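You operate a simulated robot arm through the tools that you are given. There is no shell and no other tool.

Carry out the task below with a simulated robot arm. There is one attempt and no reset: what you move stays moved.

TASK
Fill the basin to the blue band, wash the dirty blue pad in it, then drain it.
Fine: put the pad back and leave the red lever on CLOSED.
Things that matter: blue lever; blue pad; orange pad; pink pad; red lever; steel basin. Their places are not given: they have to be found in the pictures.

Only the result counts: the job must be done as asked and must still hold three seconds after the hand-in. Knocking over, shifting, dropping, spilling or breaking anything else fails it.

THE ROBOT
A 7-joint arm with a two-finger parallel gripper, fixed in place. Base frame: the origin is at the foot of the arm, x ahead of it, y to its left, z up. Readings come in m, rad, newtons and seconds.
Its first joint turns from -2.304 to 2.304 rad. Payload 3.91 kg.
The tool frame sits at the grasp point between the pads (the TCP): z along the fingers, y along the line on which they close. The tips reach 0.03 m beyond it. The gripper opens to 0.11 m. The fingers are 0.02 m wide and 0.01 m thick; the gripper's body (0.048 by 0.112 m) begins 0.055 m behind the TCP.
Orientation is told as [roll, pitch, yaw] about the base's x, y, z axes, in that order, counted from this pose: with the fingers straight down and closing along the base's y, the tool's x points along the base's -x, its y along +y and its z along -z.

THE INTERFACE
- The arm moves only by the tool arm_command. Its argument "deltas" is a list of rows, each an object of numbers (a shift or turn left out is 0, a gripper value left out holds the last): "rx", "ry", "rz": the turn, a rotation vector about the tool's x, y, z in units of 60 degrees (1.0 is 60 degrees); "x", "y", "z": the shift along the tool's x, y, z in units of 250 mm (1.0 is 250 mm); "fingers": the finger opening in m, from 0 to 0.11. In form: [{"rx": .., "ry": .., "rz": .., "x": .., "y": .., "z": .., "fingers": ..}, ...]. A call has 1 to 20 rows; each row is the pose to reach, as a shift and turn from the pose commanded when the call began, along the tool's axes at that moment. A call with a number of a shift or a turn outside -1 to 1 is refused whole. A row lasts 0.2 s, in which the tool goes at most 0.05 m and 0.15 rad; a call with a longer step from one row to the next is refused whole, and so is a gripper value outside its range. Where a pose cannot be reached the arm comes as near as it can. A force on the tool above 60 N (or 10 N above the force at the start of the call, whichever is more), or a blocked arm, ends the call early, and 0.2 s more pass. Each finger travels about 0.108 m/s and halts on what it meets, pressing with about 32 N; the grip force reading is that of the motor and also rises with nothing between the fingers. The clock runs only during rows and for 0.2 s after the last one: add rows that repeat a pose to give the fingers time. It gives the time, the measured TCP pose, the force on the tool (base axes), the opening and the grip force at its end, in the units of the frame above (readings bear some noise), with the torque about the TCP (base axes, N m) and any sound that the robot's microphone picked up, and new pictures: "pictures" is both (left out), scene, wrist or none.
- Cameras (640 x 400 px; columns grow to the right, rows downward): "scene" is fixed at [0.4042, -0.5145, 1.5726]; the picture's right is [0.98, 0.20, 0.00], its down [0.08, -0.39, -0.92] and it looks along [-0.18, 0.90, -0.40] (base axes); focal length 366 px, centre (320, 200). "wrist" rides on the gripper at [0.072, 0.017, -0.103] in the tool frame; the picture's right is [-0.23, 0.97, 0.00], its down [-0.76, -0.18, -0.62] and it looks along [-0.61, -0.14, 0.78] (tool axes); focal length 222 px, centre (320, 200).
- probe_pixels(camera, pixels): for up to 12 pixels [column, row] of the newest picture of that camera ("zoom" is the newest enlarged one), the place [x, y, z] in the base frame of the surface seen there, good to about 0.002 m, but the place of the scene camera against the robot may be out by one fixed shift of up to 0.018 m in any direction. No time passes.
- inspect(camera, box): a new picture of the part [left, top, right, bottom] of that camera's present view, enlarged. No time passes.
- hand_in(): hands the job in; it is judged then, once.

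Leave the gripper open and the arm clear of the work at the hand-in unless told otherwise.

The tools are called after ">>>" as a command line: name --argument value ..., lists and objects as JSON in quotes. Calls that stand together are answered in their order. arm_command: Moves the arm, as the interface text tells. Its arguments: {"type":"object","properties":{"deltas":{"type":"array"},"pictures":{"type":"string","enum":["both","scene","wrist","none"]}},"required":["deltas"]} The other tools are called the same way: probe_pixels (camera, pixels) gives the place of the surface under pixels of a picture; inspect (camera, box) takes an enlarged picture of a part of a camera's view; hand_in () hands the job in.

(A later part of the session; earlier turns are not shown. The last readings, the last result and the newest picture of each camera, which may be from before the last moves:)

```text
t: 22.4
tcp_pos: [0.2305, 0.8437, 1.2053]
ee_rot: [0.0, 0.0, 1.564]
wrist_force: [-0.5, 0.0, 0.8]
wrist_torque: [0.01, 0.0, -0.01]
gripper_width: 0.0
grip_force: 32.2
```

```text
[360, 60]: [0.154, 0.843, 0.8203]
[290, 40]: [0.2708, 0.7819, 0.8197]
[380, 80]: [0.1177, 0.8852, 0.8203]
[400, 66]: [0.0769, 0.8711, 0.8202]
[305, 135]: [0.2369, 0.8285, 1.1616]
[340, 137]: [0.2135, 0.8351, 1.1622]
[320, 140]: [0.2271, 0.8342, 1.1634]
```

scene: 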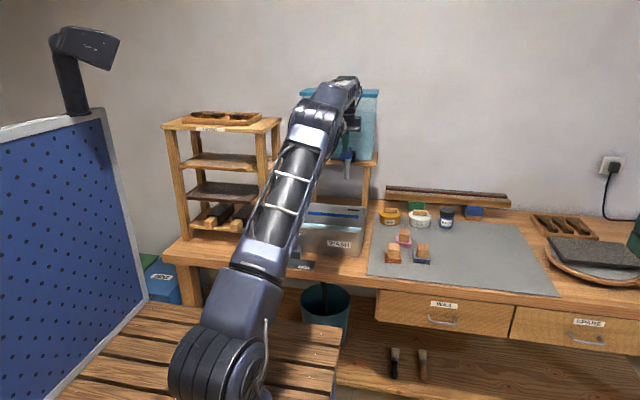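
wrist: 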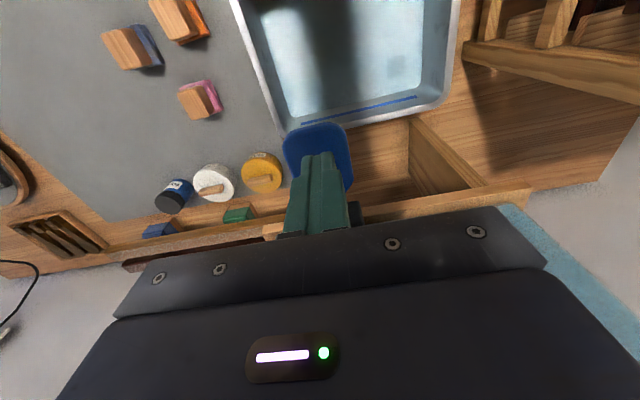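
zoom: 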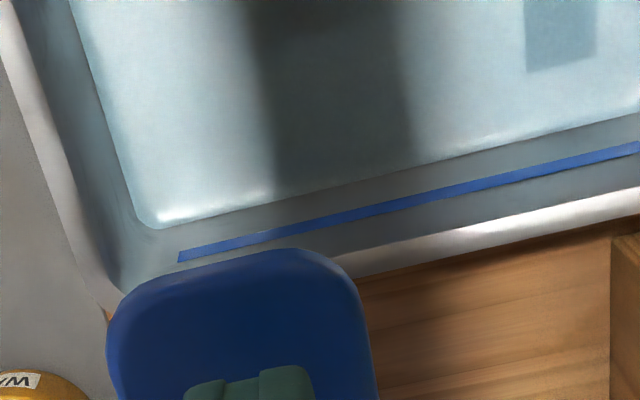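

The lever springs back and the flow stops; the level is 0.820. I'll press again as before and hold for about 4 s.

>>> arm_command --deltas '[{"z": 0.06}, {"z": 0.08}, {"z": 0.1}, {"z": 0.1}, {"z": 0.1}, {"z": 0.1}, {"z": 0.1}, {"z": 0.1}, {"z": 0.1}, {"z": 0.1}, {"z": 0.1}, {"z": 0.1}, {"z": 0.1}, {"z": 0.1}, {"z": 0.1}, {"z": 0.1}, {"z": 0.1}, {"z": 0.1}, {"z": 0.1}, {"z": 0.1}]'

>>> probe_pixels --camera "wrist" --pixels '[[360, 60], [290, 40], [380, 80], [400, 66]]'

```text
t: 26.6
tcp_pos: [0.2295, 0.8442, 1.1811]
ee_rot: [0.0, 0.0, 1.566]
wrist_force: [-0.7, -0.1, 1.6]
wrist_torque: [0.06, 0.01, 0.03]
gripper_width: 0.0
grip_force: 32.2
```

scene: 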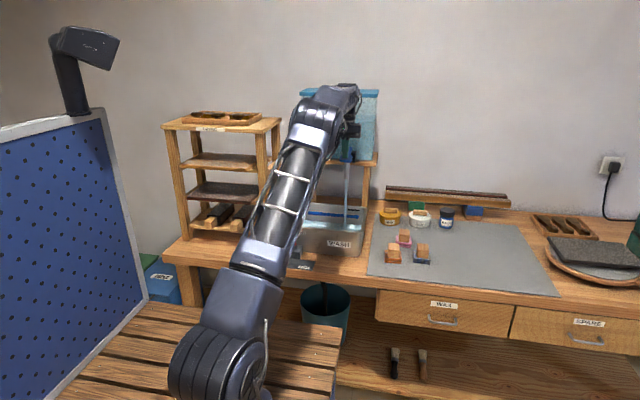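
wrist: 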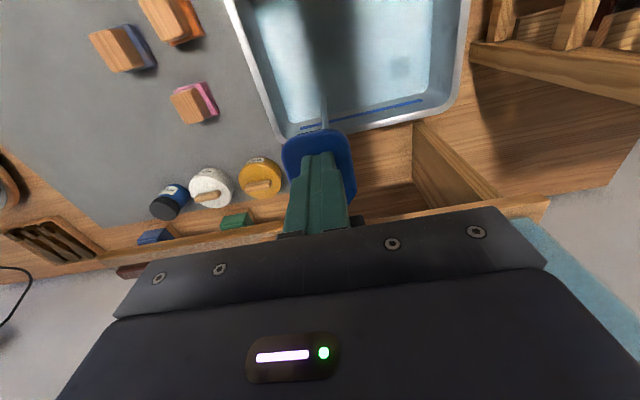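

```text
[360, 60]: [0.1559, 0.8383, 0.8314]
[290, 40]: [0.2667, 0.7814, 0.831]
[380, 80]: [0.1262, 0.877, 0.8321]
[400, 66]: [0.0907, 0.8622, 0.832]
```

Level 0.8316, rising about 3 mm/s. I'll hold another 4.2 s.

>>> arm_command --deltas '[{"z": 0}, {"z": 0}, {"z": 0}, {"z": 0}, {"z": 0}, {"z": 0}, {"z": 0}, {"z": 0}, {"z": 0}, {"z": 0}, {"z": 0}, {"z": 0}, {"z": 0}, {"z": 0}, {"z": 0}, {"z": 0}, {"z": 0}, {"z": 0}, {"z": 0}, {"z": 0}]' --pictures "wrist"

>>> probe_pixels --camera "wrist" --pixels '[[360, 60], [290, 40], [380, 80], [400, 66]]'

```text
t: 30.8
tcp_pos: [0.231, 0.8437, 1.1805]
ee_rot: [0.0, 0.0, 1.566]
wrist_force: [-0.8, -0.4, 1.9]
wrist_torque: [-0.01, 0.02, 0.03]
gripper_width: 0.0002
grip_force: 31.8
```

wrist: 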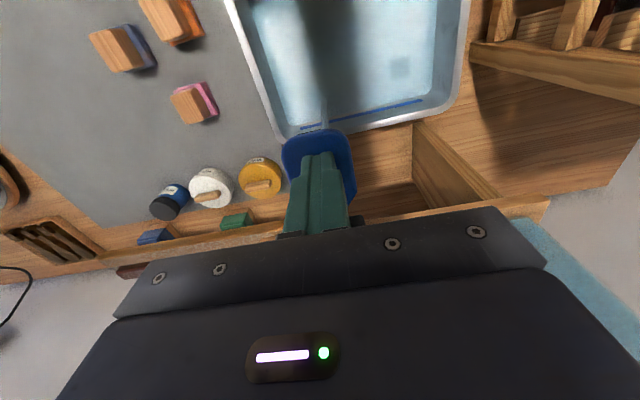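

```text
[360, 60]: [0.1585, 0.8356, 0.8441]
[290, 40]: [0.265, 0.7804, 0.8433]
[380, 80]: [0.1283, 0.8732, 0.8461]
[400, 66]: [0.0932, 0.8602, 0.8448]
```

Level 0.8446. I'll hold another 4.2 s, to about 0.8575.

>>> arm_command --deltas '[{"z": 0}, {"z": 0}, {"z": 0}, {"z": 0}, {"z": 0}, {"z": 0}, {"z": 0}, {"z": 0}, {"z": 0}, {"z": 0}, {"z": 0}, {"z": 0}, {"z": 0}, {"z": 0}, {"z": 0}, {"z": 0}, {"z": 0}, {"z": 0}, {"z": 0}, {"z": 0}]' --pictures "wrist"

>>> probe_pixels --camera "wrist" --pixels '[[360, 60], [290, 40], [380, 80], [400, 66]]'

>>> inspect --camera "wrist" --box '[350, 80, 430, 130]'

```text
t: 35.0
tcp_pos: [0.23, 0.8435, 1.1801]
ee_rot: [0.0, -0.001, 1.567]
wrist_force: [-0.5, -0.5, 1.4]
wrist_torque: [0.02, 0.0, 0.01]
gripper_width: 0.0
grip_force: 31.8
```

wrist: 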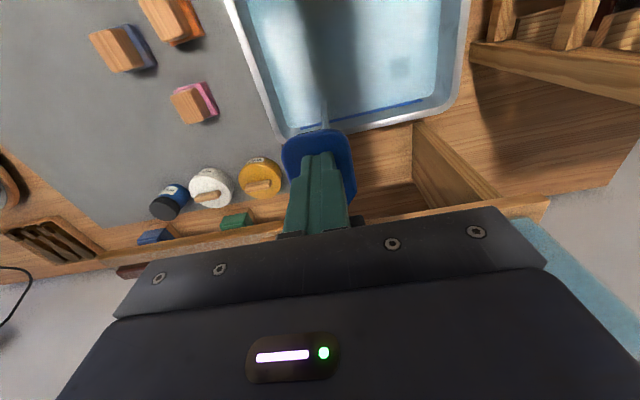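

```text
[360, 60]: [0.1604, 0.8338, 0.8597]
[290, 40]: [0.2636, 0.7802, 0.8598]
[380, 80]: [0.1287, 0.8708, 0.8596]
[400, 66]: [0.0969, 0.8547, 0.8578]
```

```text
8.00 times, centred on (390, 105) of wrist
```

zoom: 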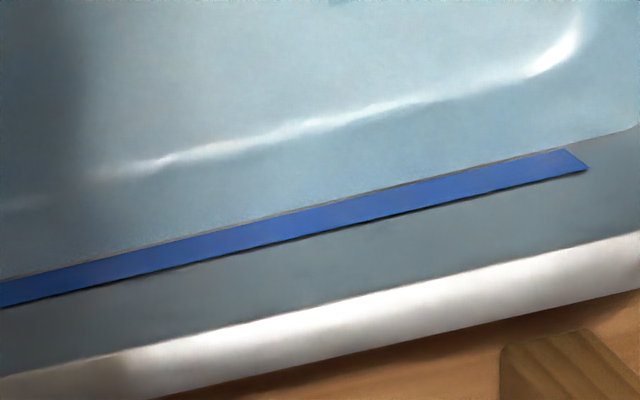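

The surface now touches the lower edge of the band (z≈0.859). I'll hold 1.4 s more and release in the same call.

>>> arm_command --deltas '[{"z": 0}, {"z": 0}, {"z": 0}, {"z": 0}, {"z": 0}, {"z": 0}, {"z": 0}, {"z": -0.08}, {"z": -0.1}, {"z": -0.1}]' --pictures "wrist"

>>> probe_pixels --camera "wrist" --pixels '[[360, 60], [290, 40], [380, 80], [400, 66]]'

>>> inspect --camera "wrist" --box '[350, 80, 430, 130]'

```text
t: 37.2
tcp_pos: [0.2303, 0.8432, 1.2058]
ee_rot: [-0.001, -0.001, 1.565]
wrist_force: [-0.7, -0.8, -0.2]
wrist_torque: [0.02, 0.03, -0.01]
gripper_width: 0.0001
grip_force: 32.3
```

wrist: 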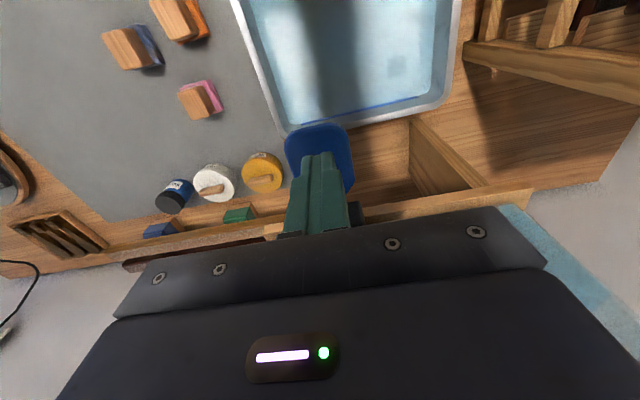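

```text
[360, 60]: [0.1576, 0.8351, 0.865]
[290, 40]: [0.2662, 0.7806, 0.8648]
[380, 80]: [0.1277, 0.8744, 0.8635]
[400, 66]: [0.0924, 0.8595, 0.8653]
```

```text
8.00 times, centred on (390, 105) of wrist
```

zoom: 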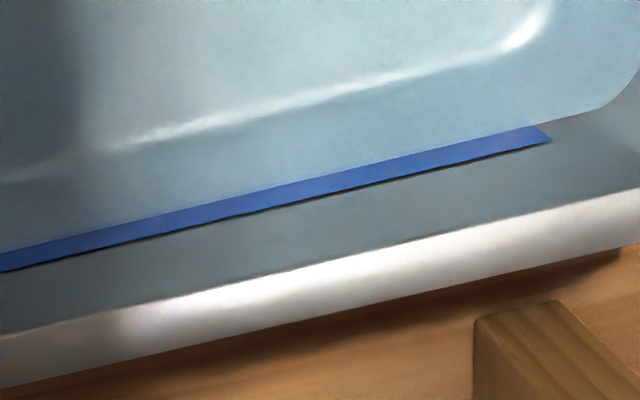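

The level is 0.865, in the middle of the band, and the tap has shut. Next I'll retreat and go over to the blue pad to see its handle.

>>> arm_command --deltas '[{"x": 0.1, "z": -0.1}, {"x": 0.25, "z": -0.15}, {"x": 0.42, "z": -0.15}, {"x": 0.58, "z": -0.15, "y": -0.1}, {"x": 0.74, "z": -0.15, "y": -0.2}, {"x": 0.85, "z": -0.15, "y": -0.36}, {"x": 0.95, "z": -0.15, "y": -0.53}, {"x": 0.98, "z": -0.1, "y": -0.72}]' --pictures "none"

>>> arm_command --deltas '[{"y": -0.15, "z": 0.1, "fingers": 0.11}, {"y": -0.3, "z": 0.2, "fingers": 0.11}, {"y": -0.42, "x": 0.1, "z": 0.3, "fingers": 0.11}, {"y": -0.42, "x": 0.2, "z": 0.45, "fingers": 0.11}, {"y": -0.42, "x": 0.25, "z": 0.5, "fingers": 0.11}]'

```text
t: 39.0
tcp_pos: [0.4052, 0.599, 1.2286]
ee_rot: [0.001, 0.0, 1.567]
wrist_force: [-0.5, 0.3, 0.0]
wrist_torque: [-0.01, -0.04, 0.0]
gripper_width: 0.0
grip_force: 32.0
```

```text
t: 40.2
tcp_pos: [0.5114, 0.535, 1.105]
ee_rot: [-0.002, 0.0, 1.567]
wrist_force: [-0.1, 0.7, 0.1]
wrist_torque: [0.01, -0.03, 0.01]
gripper_width: 0.1098
grip_force: 0.1
```

scene: 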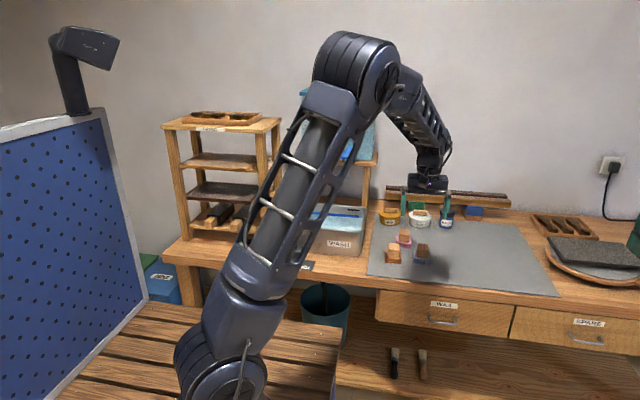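
wrist: 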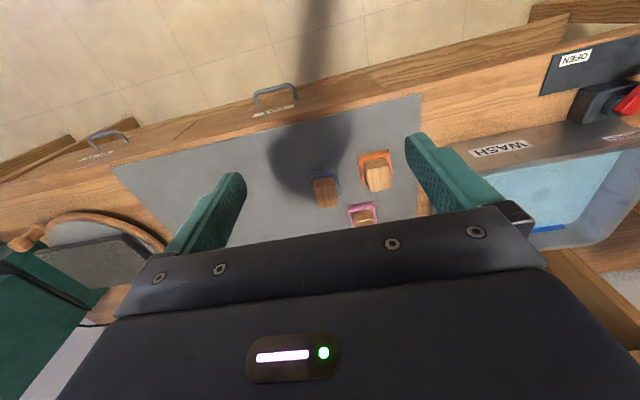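

>>> inspect --camera "wrist" --box '[280, 140, 408, 220]'

>>> probe_pixels --camera "zoom" --pixels '[[165, 190], [270, 185], [280, 310], [175, 330], [225, 260], [210, 205], [150, 185], [290, 165]]'

```text
5.00 times, centred on (344, 180) of wrist
```

zoom: 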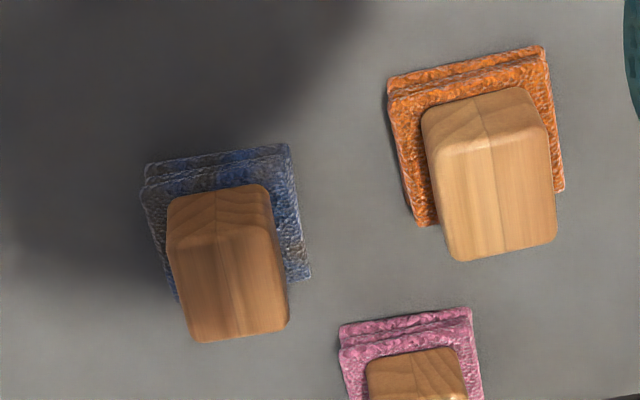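

```text
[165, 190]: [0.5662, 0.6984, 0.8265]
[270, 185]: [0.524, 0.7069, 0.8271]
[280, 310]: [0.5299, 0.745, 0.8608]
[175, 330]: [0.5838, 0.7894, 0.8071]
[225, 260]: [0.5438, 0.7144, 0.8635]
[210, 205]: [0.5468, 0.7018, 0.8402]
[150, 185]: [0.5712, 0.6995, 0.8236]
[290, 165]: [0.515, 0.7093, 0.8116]
```

I'll probe the handle's top face corners more closely to find its position and angle.

>>> probe_pixels --camera "zoom" --pixels '[[178, 255], [268, 245], [280, 318], [198, 332], [230, 285], [215, 245], [240, 328], [185, 290], [275, 280], [172, 215], [262, 200], [222, 215]]'

>>> probe_pixels --camera "zoom" --pixels '[[147, 195], [175, 295], [287, 160], [307, 270], [230, 170], [395, 90], [425, 220], [540, 60], [560, 180], [440, 160], [550, 230], [495, 190]]'

```text
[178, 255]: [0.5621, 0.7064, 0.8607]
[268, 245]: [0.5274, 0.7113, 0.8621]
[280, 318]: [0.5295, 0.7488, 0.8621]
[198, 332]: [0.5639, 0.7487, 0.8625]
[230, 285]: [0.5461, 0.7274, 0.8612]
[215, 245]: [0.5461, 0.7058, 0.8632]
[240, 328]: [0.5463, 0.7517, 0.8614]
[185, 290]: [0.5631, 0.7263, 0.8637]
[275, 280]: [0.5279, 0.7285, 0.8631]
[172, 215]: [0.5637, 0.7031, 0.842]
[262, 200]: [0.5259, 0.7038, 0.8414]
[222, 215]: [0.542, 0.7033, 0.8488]
```

```text
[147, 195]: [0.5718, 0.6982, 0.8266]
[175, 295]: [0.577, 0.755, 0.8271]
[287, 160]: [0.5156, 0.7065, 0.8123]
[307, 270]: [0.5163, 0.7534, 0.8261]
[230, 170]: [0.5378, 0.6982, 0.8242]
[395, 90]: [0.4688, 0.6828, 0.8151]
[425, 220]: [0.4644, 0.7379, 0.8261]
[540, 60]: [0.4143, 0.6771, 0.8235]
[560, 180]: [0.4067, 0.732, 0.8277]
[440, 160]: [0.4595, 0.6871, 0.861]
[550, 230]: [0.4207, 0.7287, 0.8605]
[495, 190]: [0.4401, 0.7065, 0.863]
```

The handle spans x 0.527–0.565 and y 0.704–0.753 with its top at 0.8625, and the pad's top is at 0.827. It is aligned with the axes, centred at (0.546,0.7285). I'll move above it with the fingers 0.075 m open.

>>> arm_command --deltas '[{"x": -0.15, "y": -0.03, "fingers": 0.075}, {"x": -0.3, "y": -0.06, "z": 0.08, "fingers": 0.075}, {"x": -0.45, "y": -0.09, "z": 0.16, "fingers": 0.075}, {"x": -0.6, "y": -0.12, "z": 0.26, "fingers": 0.075}, {"x": -0.7, "y": -0.138, "z": 0.4, "fingers": 0.075}, {"x": -0.774, "y": -0.138, "z": 0.54, "fingers": 0.075}, {"x": -0.774, "y": -0.138, "z": 0.6, "fingers": 0.075}]'

```text
t: 41.8
tcp_pos: [0.5495, 0.7277, 0.9573]
ee_rot: [-0.001, 0.001, 1.565]
wrist_force: [0.2, 0.1, -0.3]
wrist_torque: [-0.02, -0.03, 0.02]
gripper_width: 0.0747
grip_force: 0.1
```

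scene: 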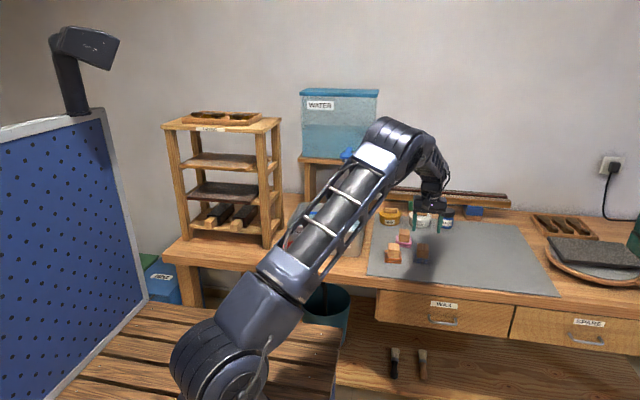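
wrist: 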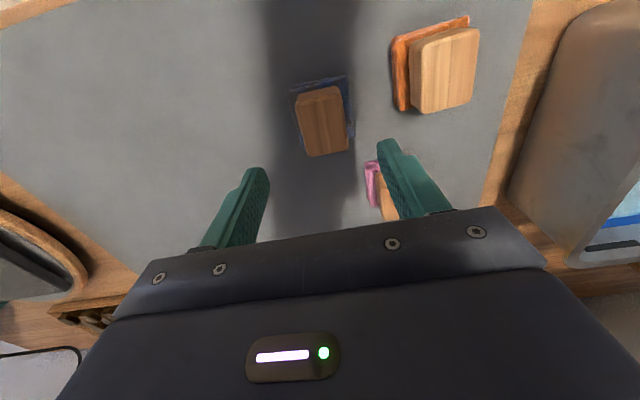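

Aligned within 4 mm. I'll lower to TCP z≈0.862, so the tips stay above the pad, and close on the handle.

>>> arm_command --deltas '[{"y": 0.013, "x": -0.003, "z": 0.12, "fingers": 0.075}, {"y": 0.013, "x": -0.003, "z": 0.24, "fingers": 0.075}, {"y": 0.013, "x": -0.003, "z": 0.33, "fingers": 0.075}, {"y": 0.013, "x": -0.003, "z": 0.38, "fingers": 0.075}, {"y": 0.013, "x": -0.003, "z": 0.38, "fingers": 0.075}]'

```text
t: 43.0
tcp_pos: [0.549, 0.7296, 0.8614]
ee_rot: [0.0, -0.001, 1.566]
wrist_force: [0.0, 0.1, 0.2]
wrist_torque: [-0.01, 0.01, 0.01]
gripper_width: 0.0751
grip_force: 0.0
```

scene: 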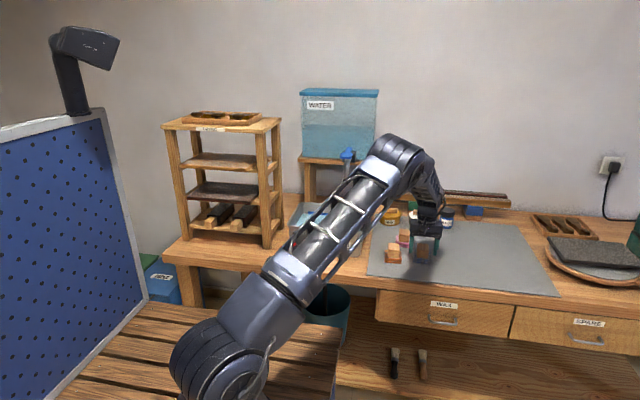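
wrist: 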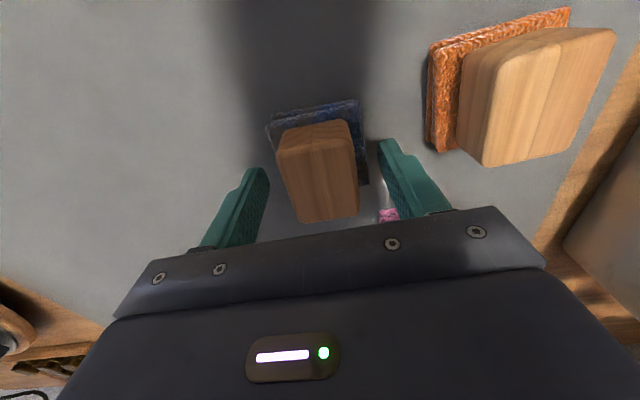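

The handle sits centred between the fingers, so I'll close.

>>> arm_command --deltas '[{"fingers": 0.03}, {"fingers": 0.03}, {"fingers": 0.03}, {"fingers": 0.03}]' --pictures "wrist"

>>> inspect --camera "wrist" --box '[220, 80, 420, 205]'

```text
t: 44.0
tcp_pos: [0.5469, 0.7294, 0.862]
ee_rot: [0.001, 0.001, 1.566]
wrist_force: [0.1, -0.1, -0.7]
wrist_torque: [0.02, 0.01, 0.0]
gripper_width: 0.0414
grip_force: 32.2
```

wrist: 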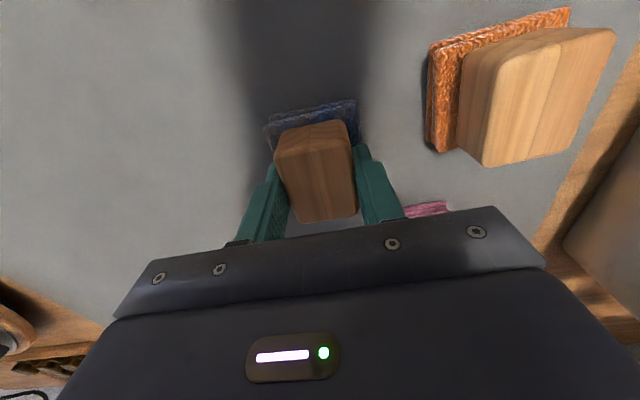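

```text
3.20 times, centred on (320, 142) of wrist
```

zoom: 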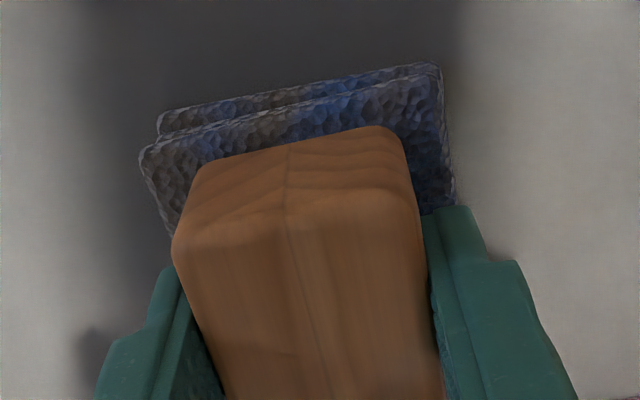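

Gripped at 0.041 m opening; the grasp pose was (0.547, 0.729, 0.862). I'll lift straight up and carry the pad towards the basin.

>>> arm_command --deltas '[{"z": -0.08, "fingers": 0.03}, {"z": -0.22, "fingers": 0.03}, {"z": -0.4, "fingers": 0.03}, {"z": -0.56, "y": 0.05, "fingers": 0.03}, {"z": -0.7, "y": 0.16, "fingers": 0.03}, {"z": -0.76, "y": 0.32, "x": 0.05, "fingers": 0.03}, {"z": -0.76, "y": 0.48, "x": 0.08, "fingers": 0.03}, {"z": -0.76, "y": 0.64, "x": 0.08, "fingers": 0.03}, {"z": -0.76, "y": 0.8, "x": 0.08, "fingers": 0.03}, {"z": -0.76, "y": 0.96, "x": 0.08, "fingers": 0.03}]'

```text
t: 46.2
tcp_pos: [0.3057, 0.7084, 1.0514]
ee_rot: [0.0, 0.0, 1.563]
wrist_force: [0.9, -0.4, -0.7]
wrist_torque: [0.0, 0.02, 0.01]
gripper_width: 0.0415
grip_force: 32.1
```

scene: 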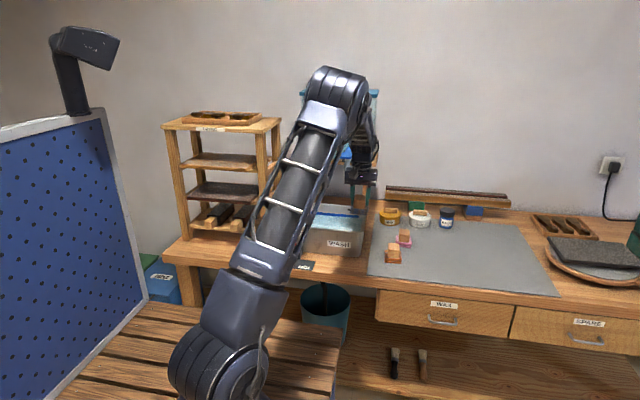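
wrist: 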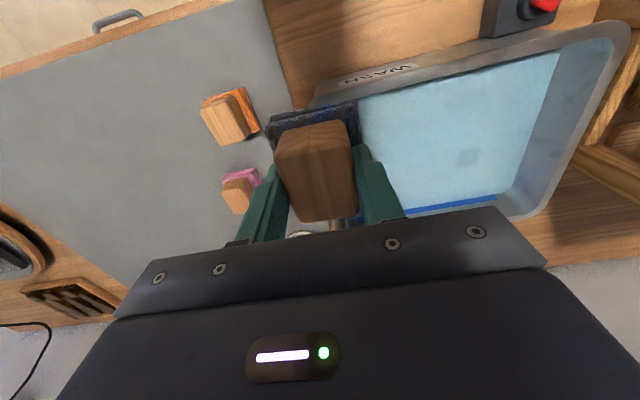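

The pad is held securely and the basin is to its side. I'll continue to above the middle-left of the basin (0.14, 0.775).

>>> arm_command --deltas '[{"y": 0.16, "fingers": 0.03}, {"y": 0.32, "fingers": 0.03}, {"y": 0.48, "x": -0.09, "fingers": 0.03}, {"y": 0.62, "x": -0.18, "fingers": 0.03}, {"y": 0.66, "x": -0.268, "fingers": 0.03}, {"y": 0.66, "x": -0.268, "z": 0.1, "fingers": 0.03}]'

>>> probe_pixels --camera "wrist" --pixels '[[320, 115], [300, 112], [345, 108], [400, 100], [420, 150], [480, 150], [230, 160], [230, 100]]'

```text
t: 47.6
tcp_pos: [0.1426, 0.7803, 1.0253]
ee_rot: [-0.001, 0.0, 1.564]
wrist_force: [-0.5, 0.3, -0.7]
wrist_torque: [0.01, 0.0, -0.02]
gripper_width: 0.0412
grip_force: 32.2
```

scene: 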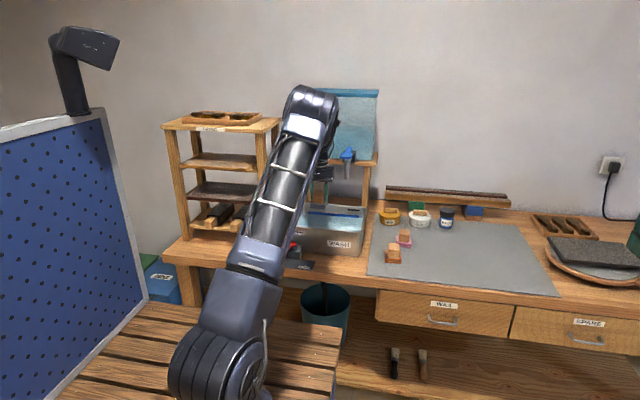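
wrist: 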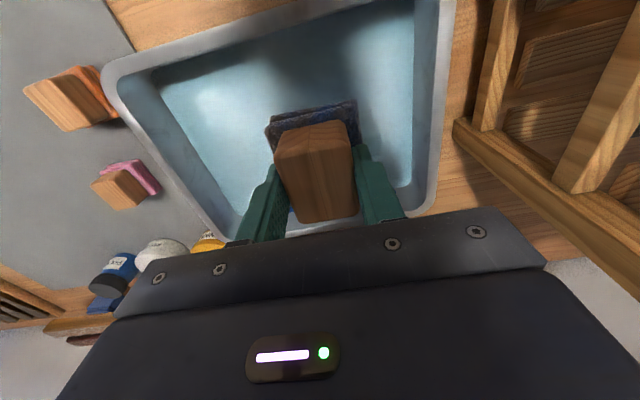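

```text
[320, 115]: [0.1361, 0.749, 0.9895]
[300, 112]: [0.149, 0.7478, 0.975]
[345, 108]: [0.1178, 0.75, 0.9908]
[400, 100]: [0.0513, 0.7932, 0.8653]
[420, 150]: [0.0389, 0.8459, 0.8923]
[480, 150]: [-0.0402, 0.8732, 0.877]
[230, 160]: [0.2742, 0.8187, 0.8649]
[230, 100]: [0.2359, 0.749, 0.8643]
```

The pad is over the water, well inside the rim. I'll lower it slowly to TCP z≈0.88, leaving the pad fully under water and just off the bottom.

>>> arm_command --deltas '[{"z": 0.12, "fingers": 0.03}, {"z": 0.24, "fingers": 0.03}, {"z": 0.34, "fingers": 0.03}, {"z": 0.4, "fingers": 0.03}, {"z": 0.44, "fingers": 0.03}, {"z": 0.48, "fingers": 0.03}, {"z": 0.52, "fingers": 0.03}, {"z": 0.55, "fingers": 0.03}, {"z": 0.57, "fingers": 0.03}, {"z": 0.58, "fingers": 0.03}]'

```text
t: 49.8
tcp_pos: [0.1423, 0.7778, 0.8791]
ee_rot: [0.0, 0.001, 1.567]
wrist_force: [-0.7, 0.3, -0.2]
wrist_torque: [0.0, 0.0, 0.0]
gripper_width: 0.0413
grip_force: 31.2
```

scene: 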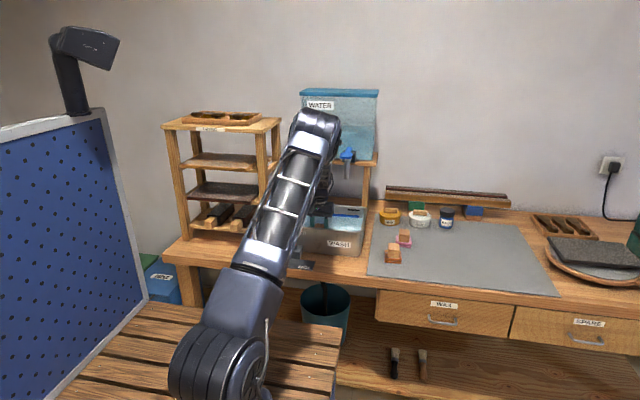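
wrist: 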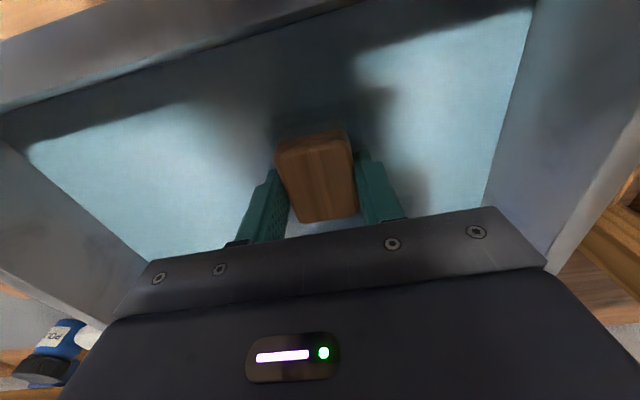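

The pad is under water. I'll swish it back and forth by ±3 cm along x.

>>> arm_command --deltas '[{"y": 0.06}, {"y": 0.12}, {"y": 0.0}, {"y": -0.12}, {"y": 0.0}, {"y": 0.12}, {"y": 0.0}, {"y": -0.12}, {"y": 0.0}, {"y": 0.12}, {"y": 0.0}, {"y": -0.12}, {"y": 0.0}, {"y": 0.12}, {"y": 0.0}, {"y": -0.12}, {"y": 0.0}, {"y": 0.12}, {"y": 0.06}, {"y": 0.0}]'

>>> inspect --camera "wrist" --box '[200, 70, 440, 220]'

```text
t: 54.0
tcp_pos: [0.1415, 0.7788, 0.8801]
ee_rot: [0.0, 0.0, 1.565]
wrist_force: [-0.1, 0.4, 0.1]
wrist_torque: [0.06, -0.02, 0.0]
gripper_width: 0.0412
grip_force: 31.7
```

scene: 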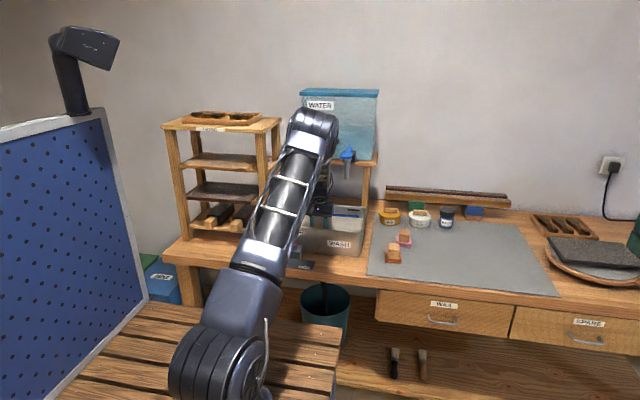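
wrist: 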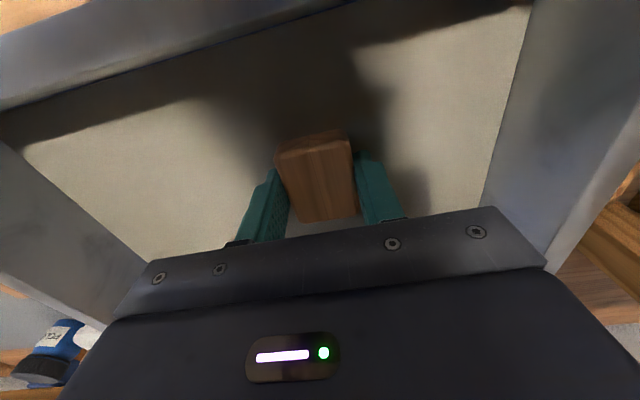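

```text
2.67 times, centred on (320, 145) of wrist
```

zoom: 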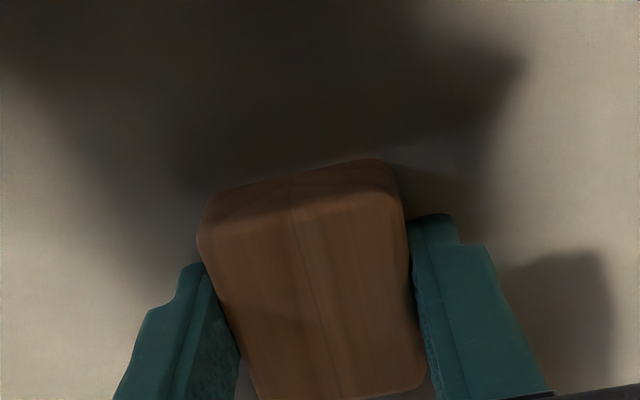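

The water has turned murky, so dirt is coming off. I'll swish one more round, then lift the pad to check it.

>>> arm_command --deltas '[{"y": 0.12}, {"y": 0.0}, {"y": -0.12}, {"y": 0.0}, {"y": 0.12}, {"y": 0.0}, {"y": -0.12}, {"y": 0.0}, {"x": 0.06}, {"x": -0.06}, {"x": 0.06}, {"x": -0.06}, {"x": 0.0}, {"y": 0.12}, {"y": 0.0}, {"y": -0.12}, {"y": 0.0}, {"y": 0.12}, {"y": 0.06}, {"y": 0.0}]' --pictures "none"

>>> arm_command --deltas '[{"z": -0.04}, {"z": -0.08}, {"z": -0.12}, {"z": -0.18}, {"z": -0.24}, {"z": -0.32}, {"z": -0.4}, {"z": -0.48}, {"z": -0.48}, {"z": -0.48}]'

>>> inspect --camera "wrist" --box '[200, 50, 440, 200]'

>>> inspect --camera "scene" --box '[285, 175, 381, 235]'

```text
t: 58.2
tcp_pos: [0.1427, 0.778, 0.8792]
ee_rot: [-0.001, 0.001, 1.567]
wrist_force: [-0.5, -0.1, 0.2]
wrist_torque: [-0.01, -0.03, 0.01]
gripper_width: 0.0413
grip_force: 31.7
```

```text
t: 60.4
tcp_pos: [0.1411, 0.7803, 1.002]
ee_rot: [0.0, 0.001, 1.566]
wrist_force: [0.0, 0.5, 0.2]
wrist_torque: [-0.01, -0.01, -0.01]
gripper_width: 0.0413
grip_force: 32.3
```

scene: 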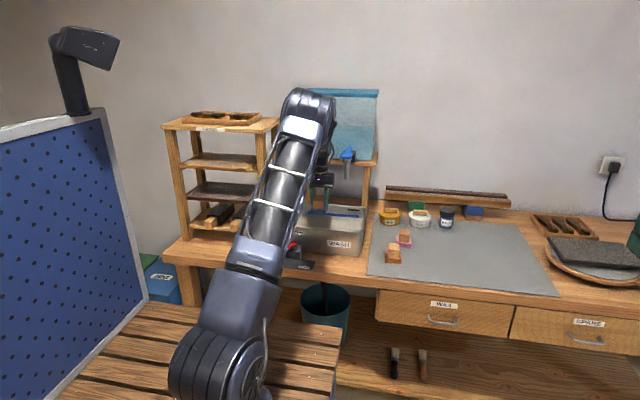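
wrist: 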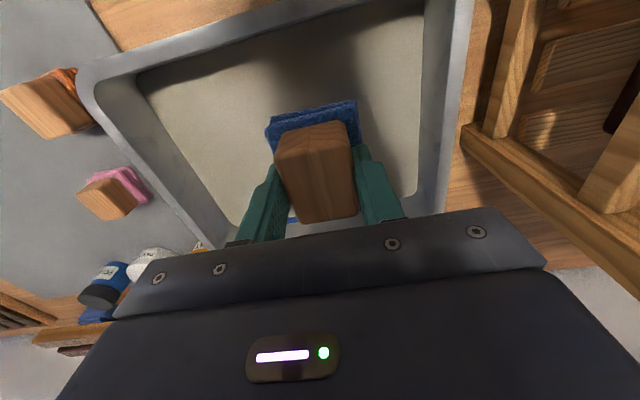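

```text
2.67 times, centred on (320, 125) of wrist
```

zoom: 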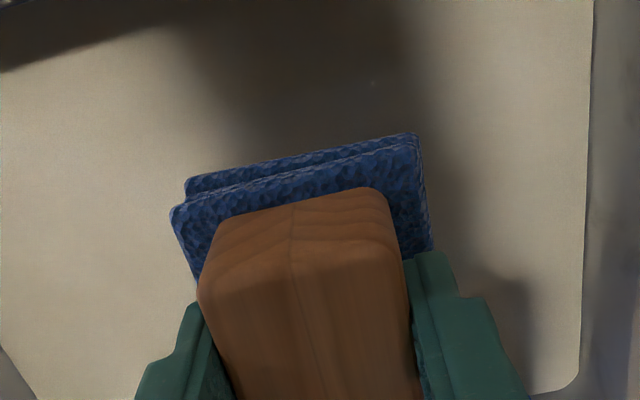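

```text
6.67 times, centred on (333, 205) of scene
```

zoom: 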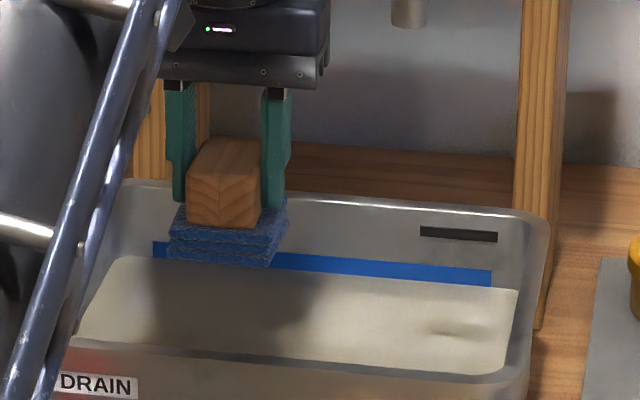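

The pad is clean blue now and no drips show. I'll let it hang over the basin 3 s more, then carry it back.

>>> arm_command --deltas '[{"z": -0.02}, {"z": -0.04}, {"z": -0.06}, {"z": -0.08}, {"z": -0.1}, {"z": -0.12}, {"z": -0.14}, {"z": -0.16}, {"z": -0.18}, {"z": -0.18}, {"z": -0.18}, {"z": -0.18}, {"z": -0.18}, {"z": -0.18}, {"z": -0.18}]'

>>> inspect --camera "scene" --box '[285, 165, 381, 225]'

```text
t: 63.6
tcp_pos: [0.1424, 0.7789, 1.0457]
ee_rot: [0.001, 0.0, 1.565]
wrist_force: [0.1, 1.0, -0.6]
wrist_torque: [-0.03, -0.03, 0.02]
gripper_width: 0.0413
grip_force: 31.7
```

scene: 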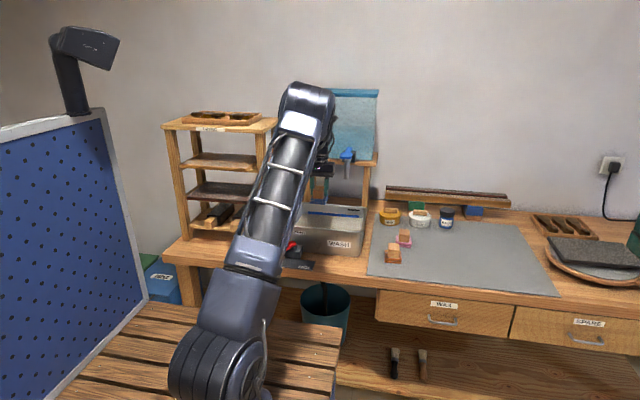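
wrist: 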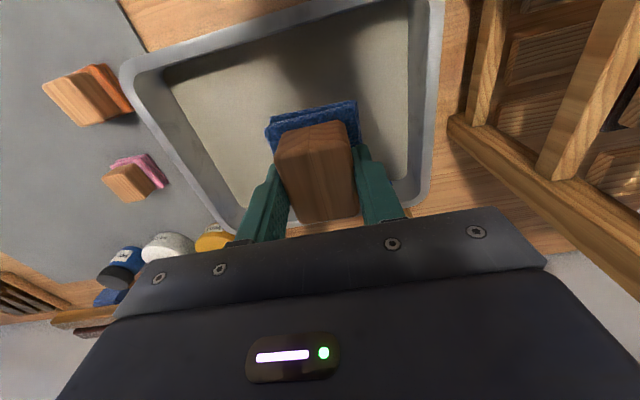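

```text
6.67 times, centred on (333, 195) of scene
```

zoom: 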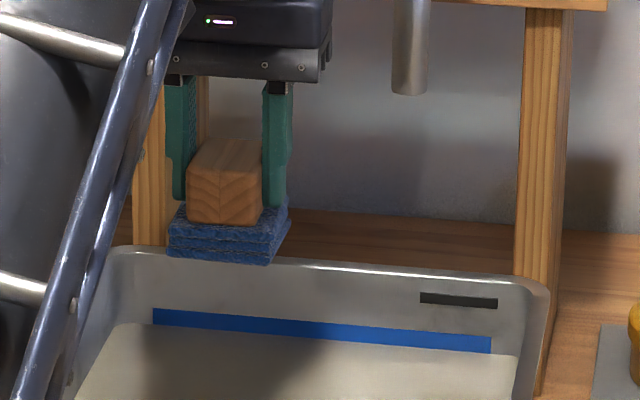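

No drips are falling. I'll carry the pad back along the same path to above its old place.

>>> arm_command --deltas '[{"x": 0.1, "y": -0.05}, {"x": 0.2, "y": -0.15}, {"x": 0.28, "y": -0.3}, {"x": 0.28, "y": -0.46}, {"x": 0.28, "y": -0.62}, {"x": 0.28, "y": -0.78}, {"x": 0.28, "y": -0.94}]' --pictures "none"

>>> arm_command --deltas '[{"y": -0.16}, {"y": -0.32}, {"y": -0.48, "x": -0.04}, {"y": -0.6, "x": -0.08}, {"y": -0.67, "x": -0.08}, {"y": -0.67, "x": -0.08, "z": 0.1}, {"y": -0.67, "x": -0.08, "z": 0.2}]'

```text
t: 65.2
tcp_pos: [0.3762, 0.7064, 1.0453]
ee_rot: [0.0, 0.0, 1.565]
wrist_force: [-1.2, 0.5, -0.1]
wrist_torque: [-0.03, -0.05, -0.01]
gripper_width: 0.0412
grip_force: 32.0
```

```text
t: 66.8
tcp_pos: [0.5463, 0.725, 0.9948]
ee_rot: [0.001, 0.0, 1.564]
wrist_force: [0.6, 0.7, -0.9]
wrist_torque: [0.01, 0.0, 0.0]
gripper_width: 0.0415
grip_force: 31.5
```

scene: 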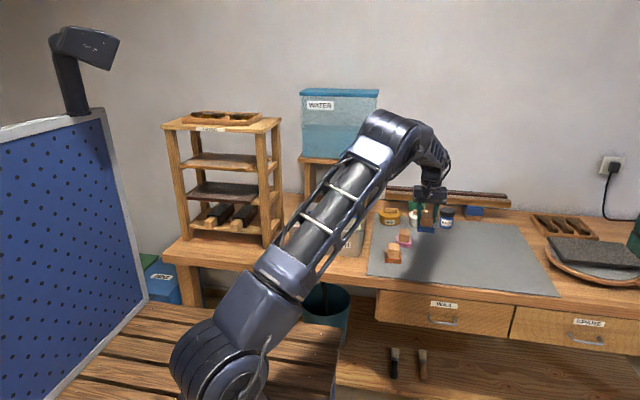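
wrist: 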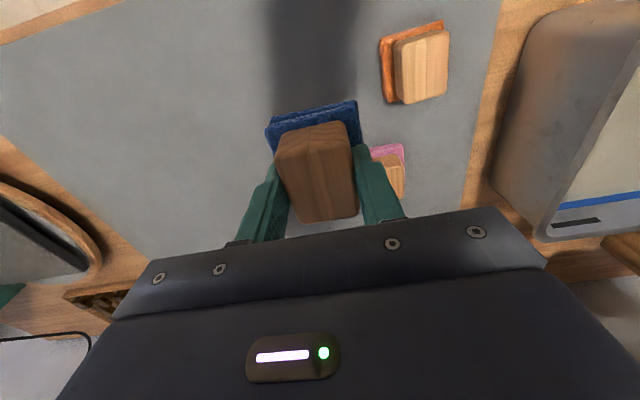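

Above the old place. I'll lower to the original grasp height (0.862), slowing for the last centimetres.

>>> arm_command --deltas '[{"x": -0.016, "z": 0.12}, {"x": -0.016, "z": 0.24}, {"x": -0.016, "z": 0.36}, {"x": -0.016, "z": 0.44}, {"x": -0.016, "z": 0.48}, {"x": -0.016, "z": 0.5}, {"x": -0.016, "z": 0.512}, {"x": -0.016, "z": 0.52}, {"x": -0.016, "z": 0.526}, {"x": -0.016, "z": 0.528}]'

```text
t: 69.0
tcp_pos: [0.5436, 0.7306, 0.8644]
ee_rot: [0.0, -0.001, 1.564]
wrist_force: [0.0, 0.5, -0.6]
wrist_torque: [0.01, 0.04, 0.01]
gripper_width: 0.0415
grip_force: 32.0
```

scene: 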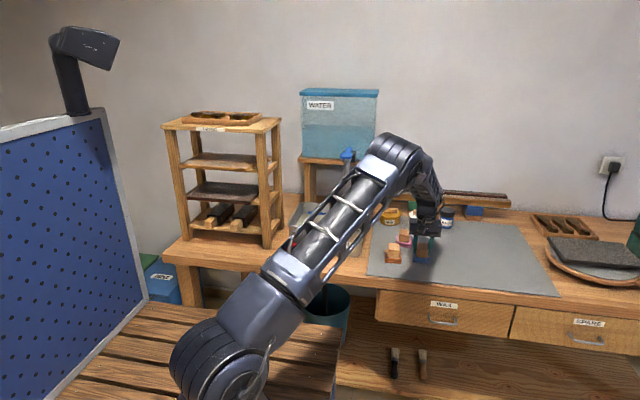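
wrist: 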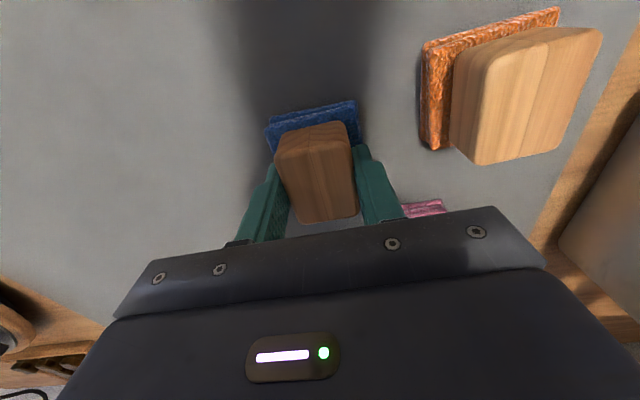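

It is about 2 mm high and 3 mm left of the grasp pose. I'll correct x and settle down.

>>> arm_command --deltas '[{"y": -0.01}, {"y": -0.01, "z": 0.004}, {"y": -0.01, "z": 0.008}, {"y": -0.01, "z": 0.01}]' --pictures "none"

```text
t: 70.0
tcp_pos: [0.5474, 0.7303, 0.8613]
ee_rot: [-0.001, -0.001, 1.566]
wrist_force: [-2.5, -5.4, 12.0]
wrist_torque: [-0.33, 0.26, 0.02]
gripper_width: 0.0415
grip_force: 31.9
```

Now 12 N of upward force: the pad rests on the mat. I'll open the fingers gently and rise.

>>> arm_command --deltas '[{"fingers": 0.055}, {"fingers": 0.07}, {"fingers": 0.075}, {"fingers": 0.075}, {"z": -0.06, "fingers": 0.075}, {"z": -0.18, "fingers": 0.075}, {"z": -0.36, "fingers": 0.075}, {"z": -0.54, "fingers": 0.075}, {"z": -0.72, "fingers": 0.075}, {"z": -0.84, "x": 0.12, "fingers": 0.075}, {"z": -0.9, "x": 0.3, "fingers": 0.075}, {"z": -0.95, "x": 0.48, "fingers": 0.075}, {"z": -0.95, "x": 0.66, "fingers": 0.075}]'

>>> inspect --camera "wrist" --box '[256, 100, 416, 200]'

>>> inspect --camera "scene" --box '[365, 195, 493, 275]'

```text
t: 72.8
tcp_pos: [0.5466, 0.5651, 1.0984]
ee_rot: [0.001, -0.002, 1.566]
wrist_force: [-0.8, -0.3, -1.1]
wrist_torque: [-0.03, -0.04, 0.02]
gripper_width: 0.0749
grip_force: 0.1
```

scene: 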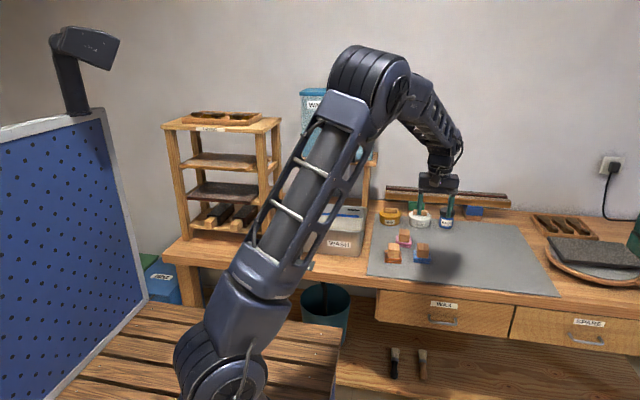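
wrist: 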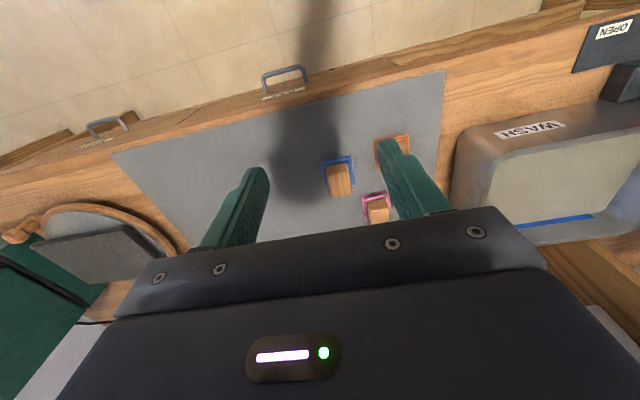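

```text
4.00 times, centred on (336, 150) of wrist
```

zoom: 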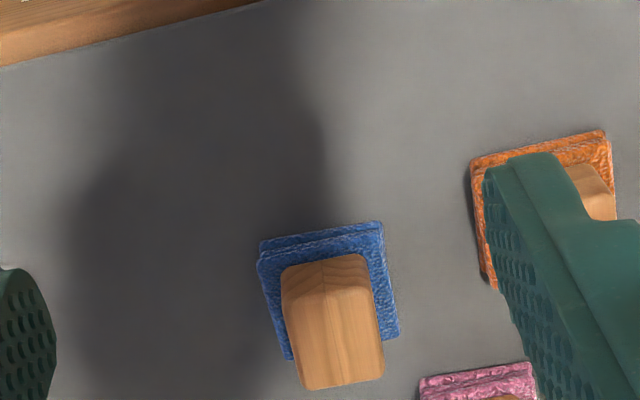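

```text
5.00 times, centred on (429, 235) of scene
```

zoom: 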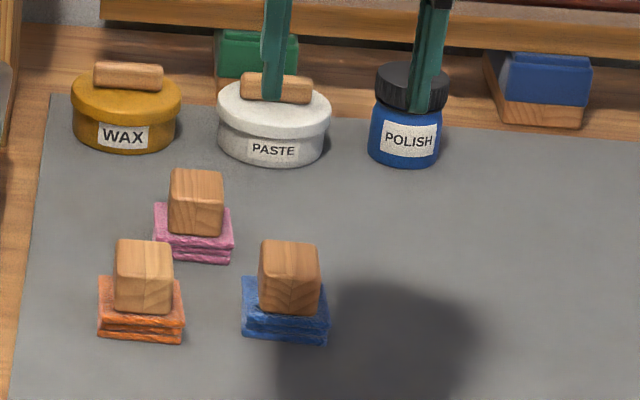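

The blue pad is clean and exactly back in place. Next, draining: I'll move back towards the red lever with closed fingers at a safe height.

>>> arm_command --deltas '[{"y": 0.16, "fingers": 0}, {"y": 0.32, "fingers": 0}, {"y": 0.48, "fingers": 0}, {"y": 0.64, "fingers": 0}, {"y": 0.8, "fingers": 0}, {"y": 0.96, "fingers": 0}]' --pictures "none"

>>> arm_command --deltas '[{"y": 0.16}, {"y": 0.32}, {"y": 0.48}, {"y": 0.64}, {"y": 0.76}]'

```text
t: 74.2
tcp_pos: [0.306, 0.5664, 1.0965]
ee_rot: [0.0, 0.0, 1.562]
wrist_force: [-0.1, -1.0, -0.5]
wrist_torque: [-0.01, 0.06, -0.02]
gripper_width: 0.0002
grip_force: 32.0
```

```text
t: 75.4
tcp_pos: [0.115, 0.5667, 1.0989]
ee_rot: [0.0, 0.0, 1.564]
wrist_force: [0.0, -0.7, -0.6]
wrist_torque: [0.0, 0.05, 0.0]
gripper_width: 0.0001
grip_force: 32.2
```

scene: 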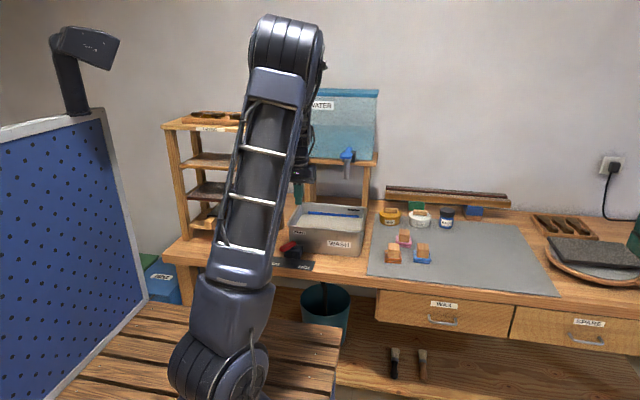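
wrist: 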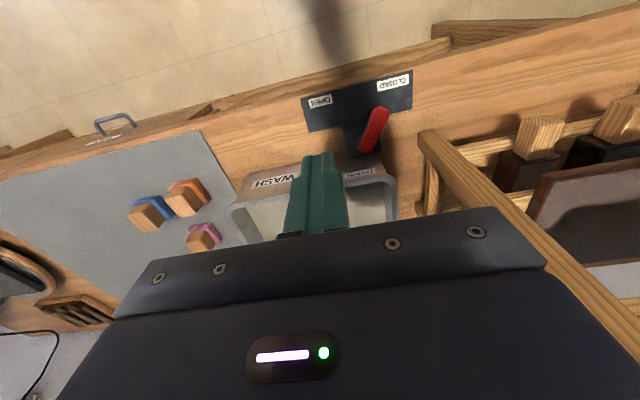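

>>> probe_pixels --camera "wrist" --pixels '[[421, 133], [430, 133], [435, 150], [420, 150], [426, 195], [500, 225], [460, 170], [379, 113], [370, 145], [362, 150], [400, 190], [520, 155]]'

>>> inspect --camera "wrist" --box '[300, 60, 540, 210]'

```text
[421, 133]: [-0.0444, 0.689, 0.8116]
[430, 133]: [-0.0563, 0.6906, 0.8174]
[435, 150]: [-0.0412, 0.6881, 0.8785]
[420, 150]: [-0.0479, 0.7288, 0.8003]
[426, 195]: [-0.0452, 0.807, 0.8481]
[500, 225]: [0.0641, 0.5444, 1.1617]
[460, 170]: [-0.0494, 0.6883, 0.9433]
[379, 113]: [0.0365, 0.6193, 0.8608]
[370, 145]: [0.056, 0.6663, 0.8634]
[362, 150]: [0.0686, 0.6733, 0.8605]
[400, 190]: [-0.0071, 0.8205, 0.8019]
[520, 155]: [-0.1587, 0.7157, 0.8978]
```

```text
2.67 times, centred on (420, 135) of wrist
```

zoom: 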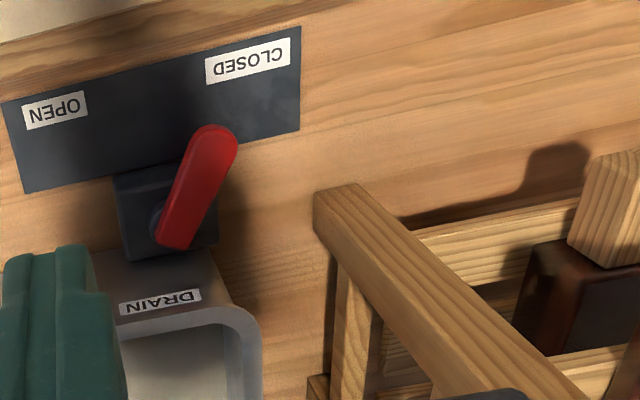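

The rack's front is at y≈0.688, x<−0.042, so there is room left of the lever at y≈0.61. I'll place the closed fingers at (−0.007, 0.610) and lower beside the lever.

>>> arm_command --deltas '[{"y": 0.16, "x": -0.05}, {"y": 0.32, "x": -0.1}, {"y": 0.46, "x": -0.15}, {"y": 0.488, "x": -0.172, "z": 0.1}, {"y": 0.488, "x": -0.172, "z": 0.28}, {"y": 0.488, "x": -0.172, "z": 0.46}, {"y": 0.488, "x": -0.172, "z": 0.62}, {"y": 0.488, "x": -0.172, "z": 0.76}, {"y": 0.488, "x": -0.172, "z": 0.86}, {"y": 0.488, "x": -0.172, "z": 0.916}]'

```text
t: 77.6
tcp_pos: [-0.006, 0.6109, 0.8676]
ee_rot: [-0.001, 0.001, 1.566]
wrist_force: [-0.3, 0.9, 0.8]
wrist_torque: [0.0, -0.02, 0.01]
gripper_width: 0.0
grip_force: 32.0
```

scene: 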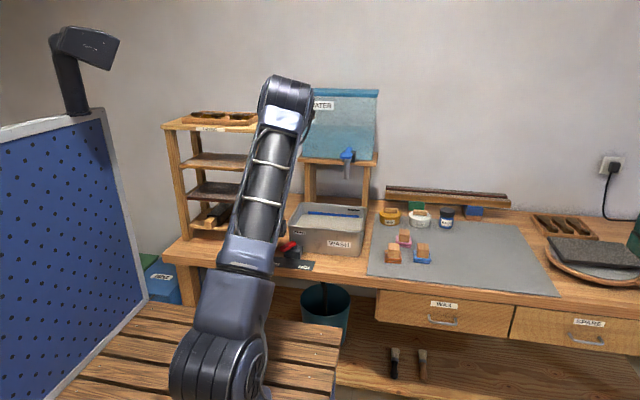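
wrist: 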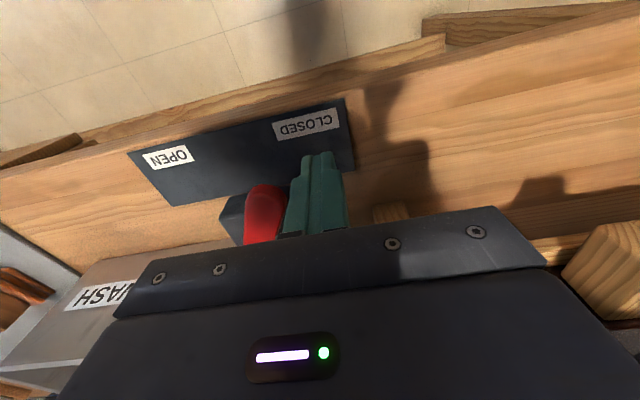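

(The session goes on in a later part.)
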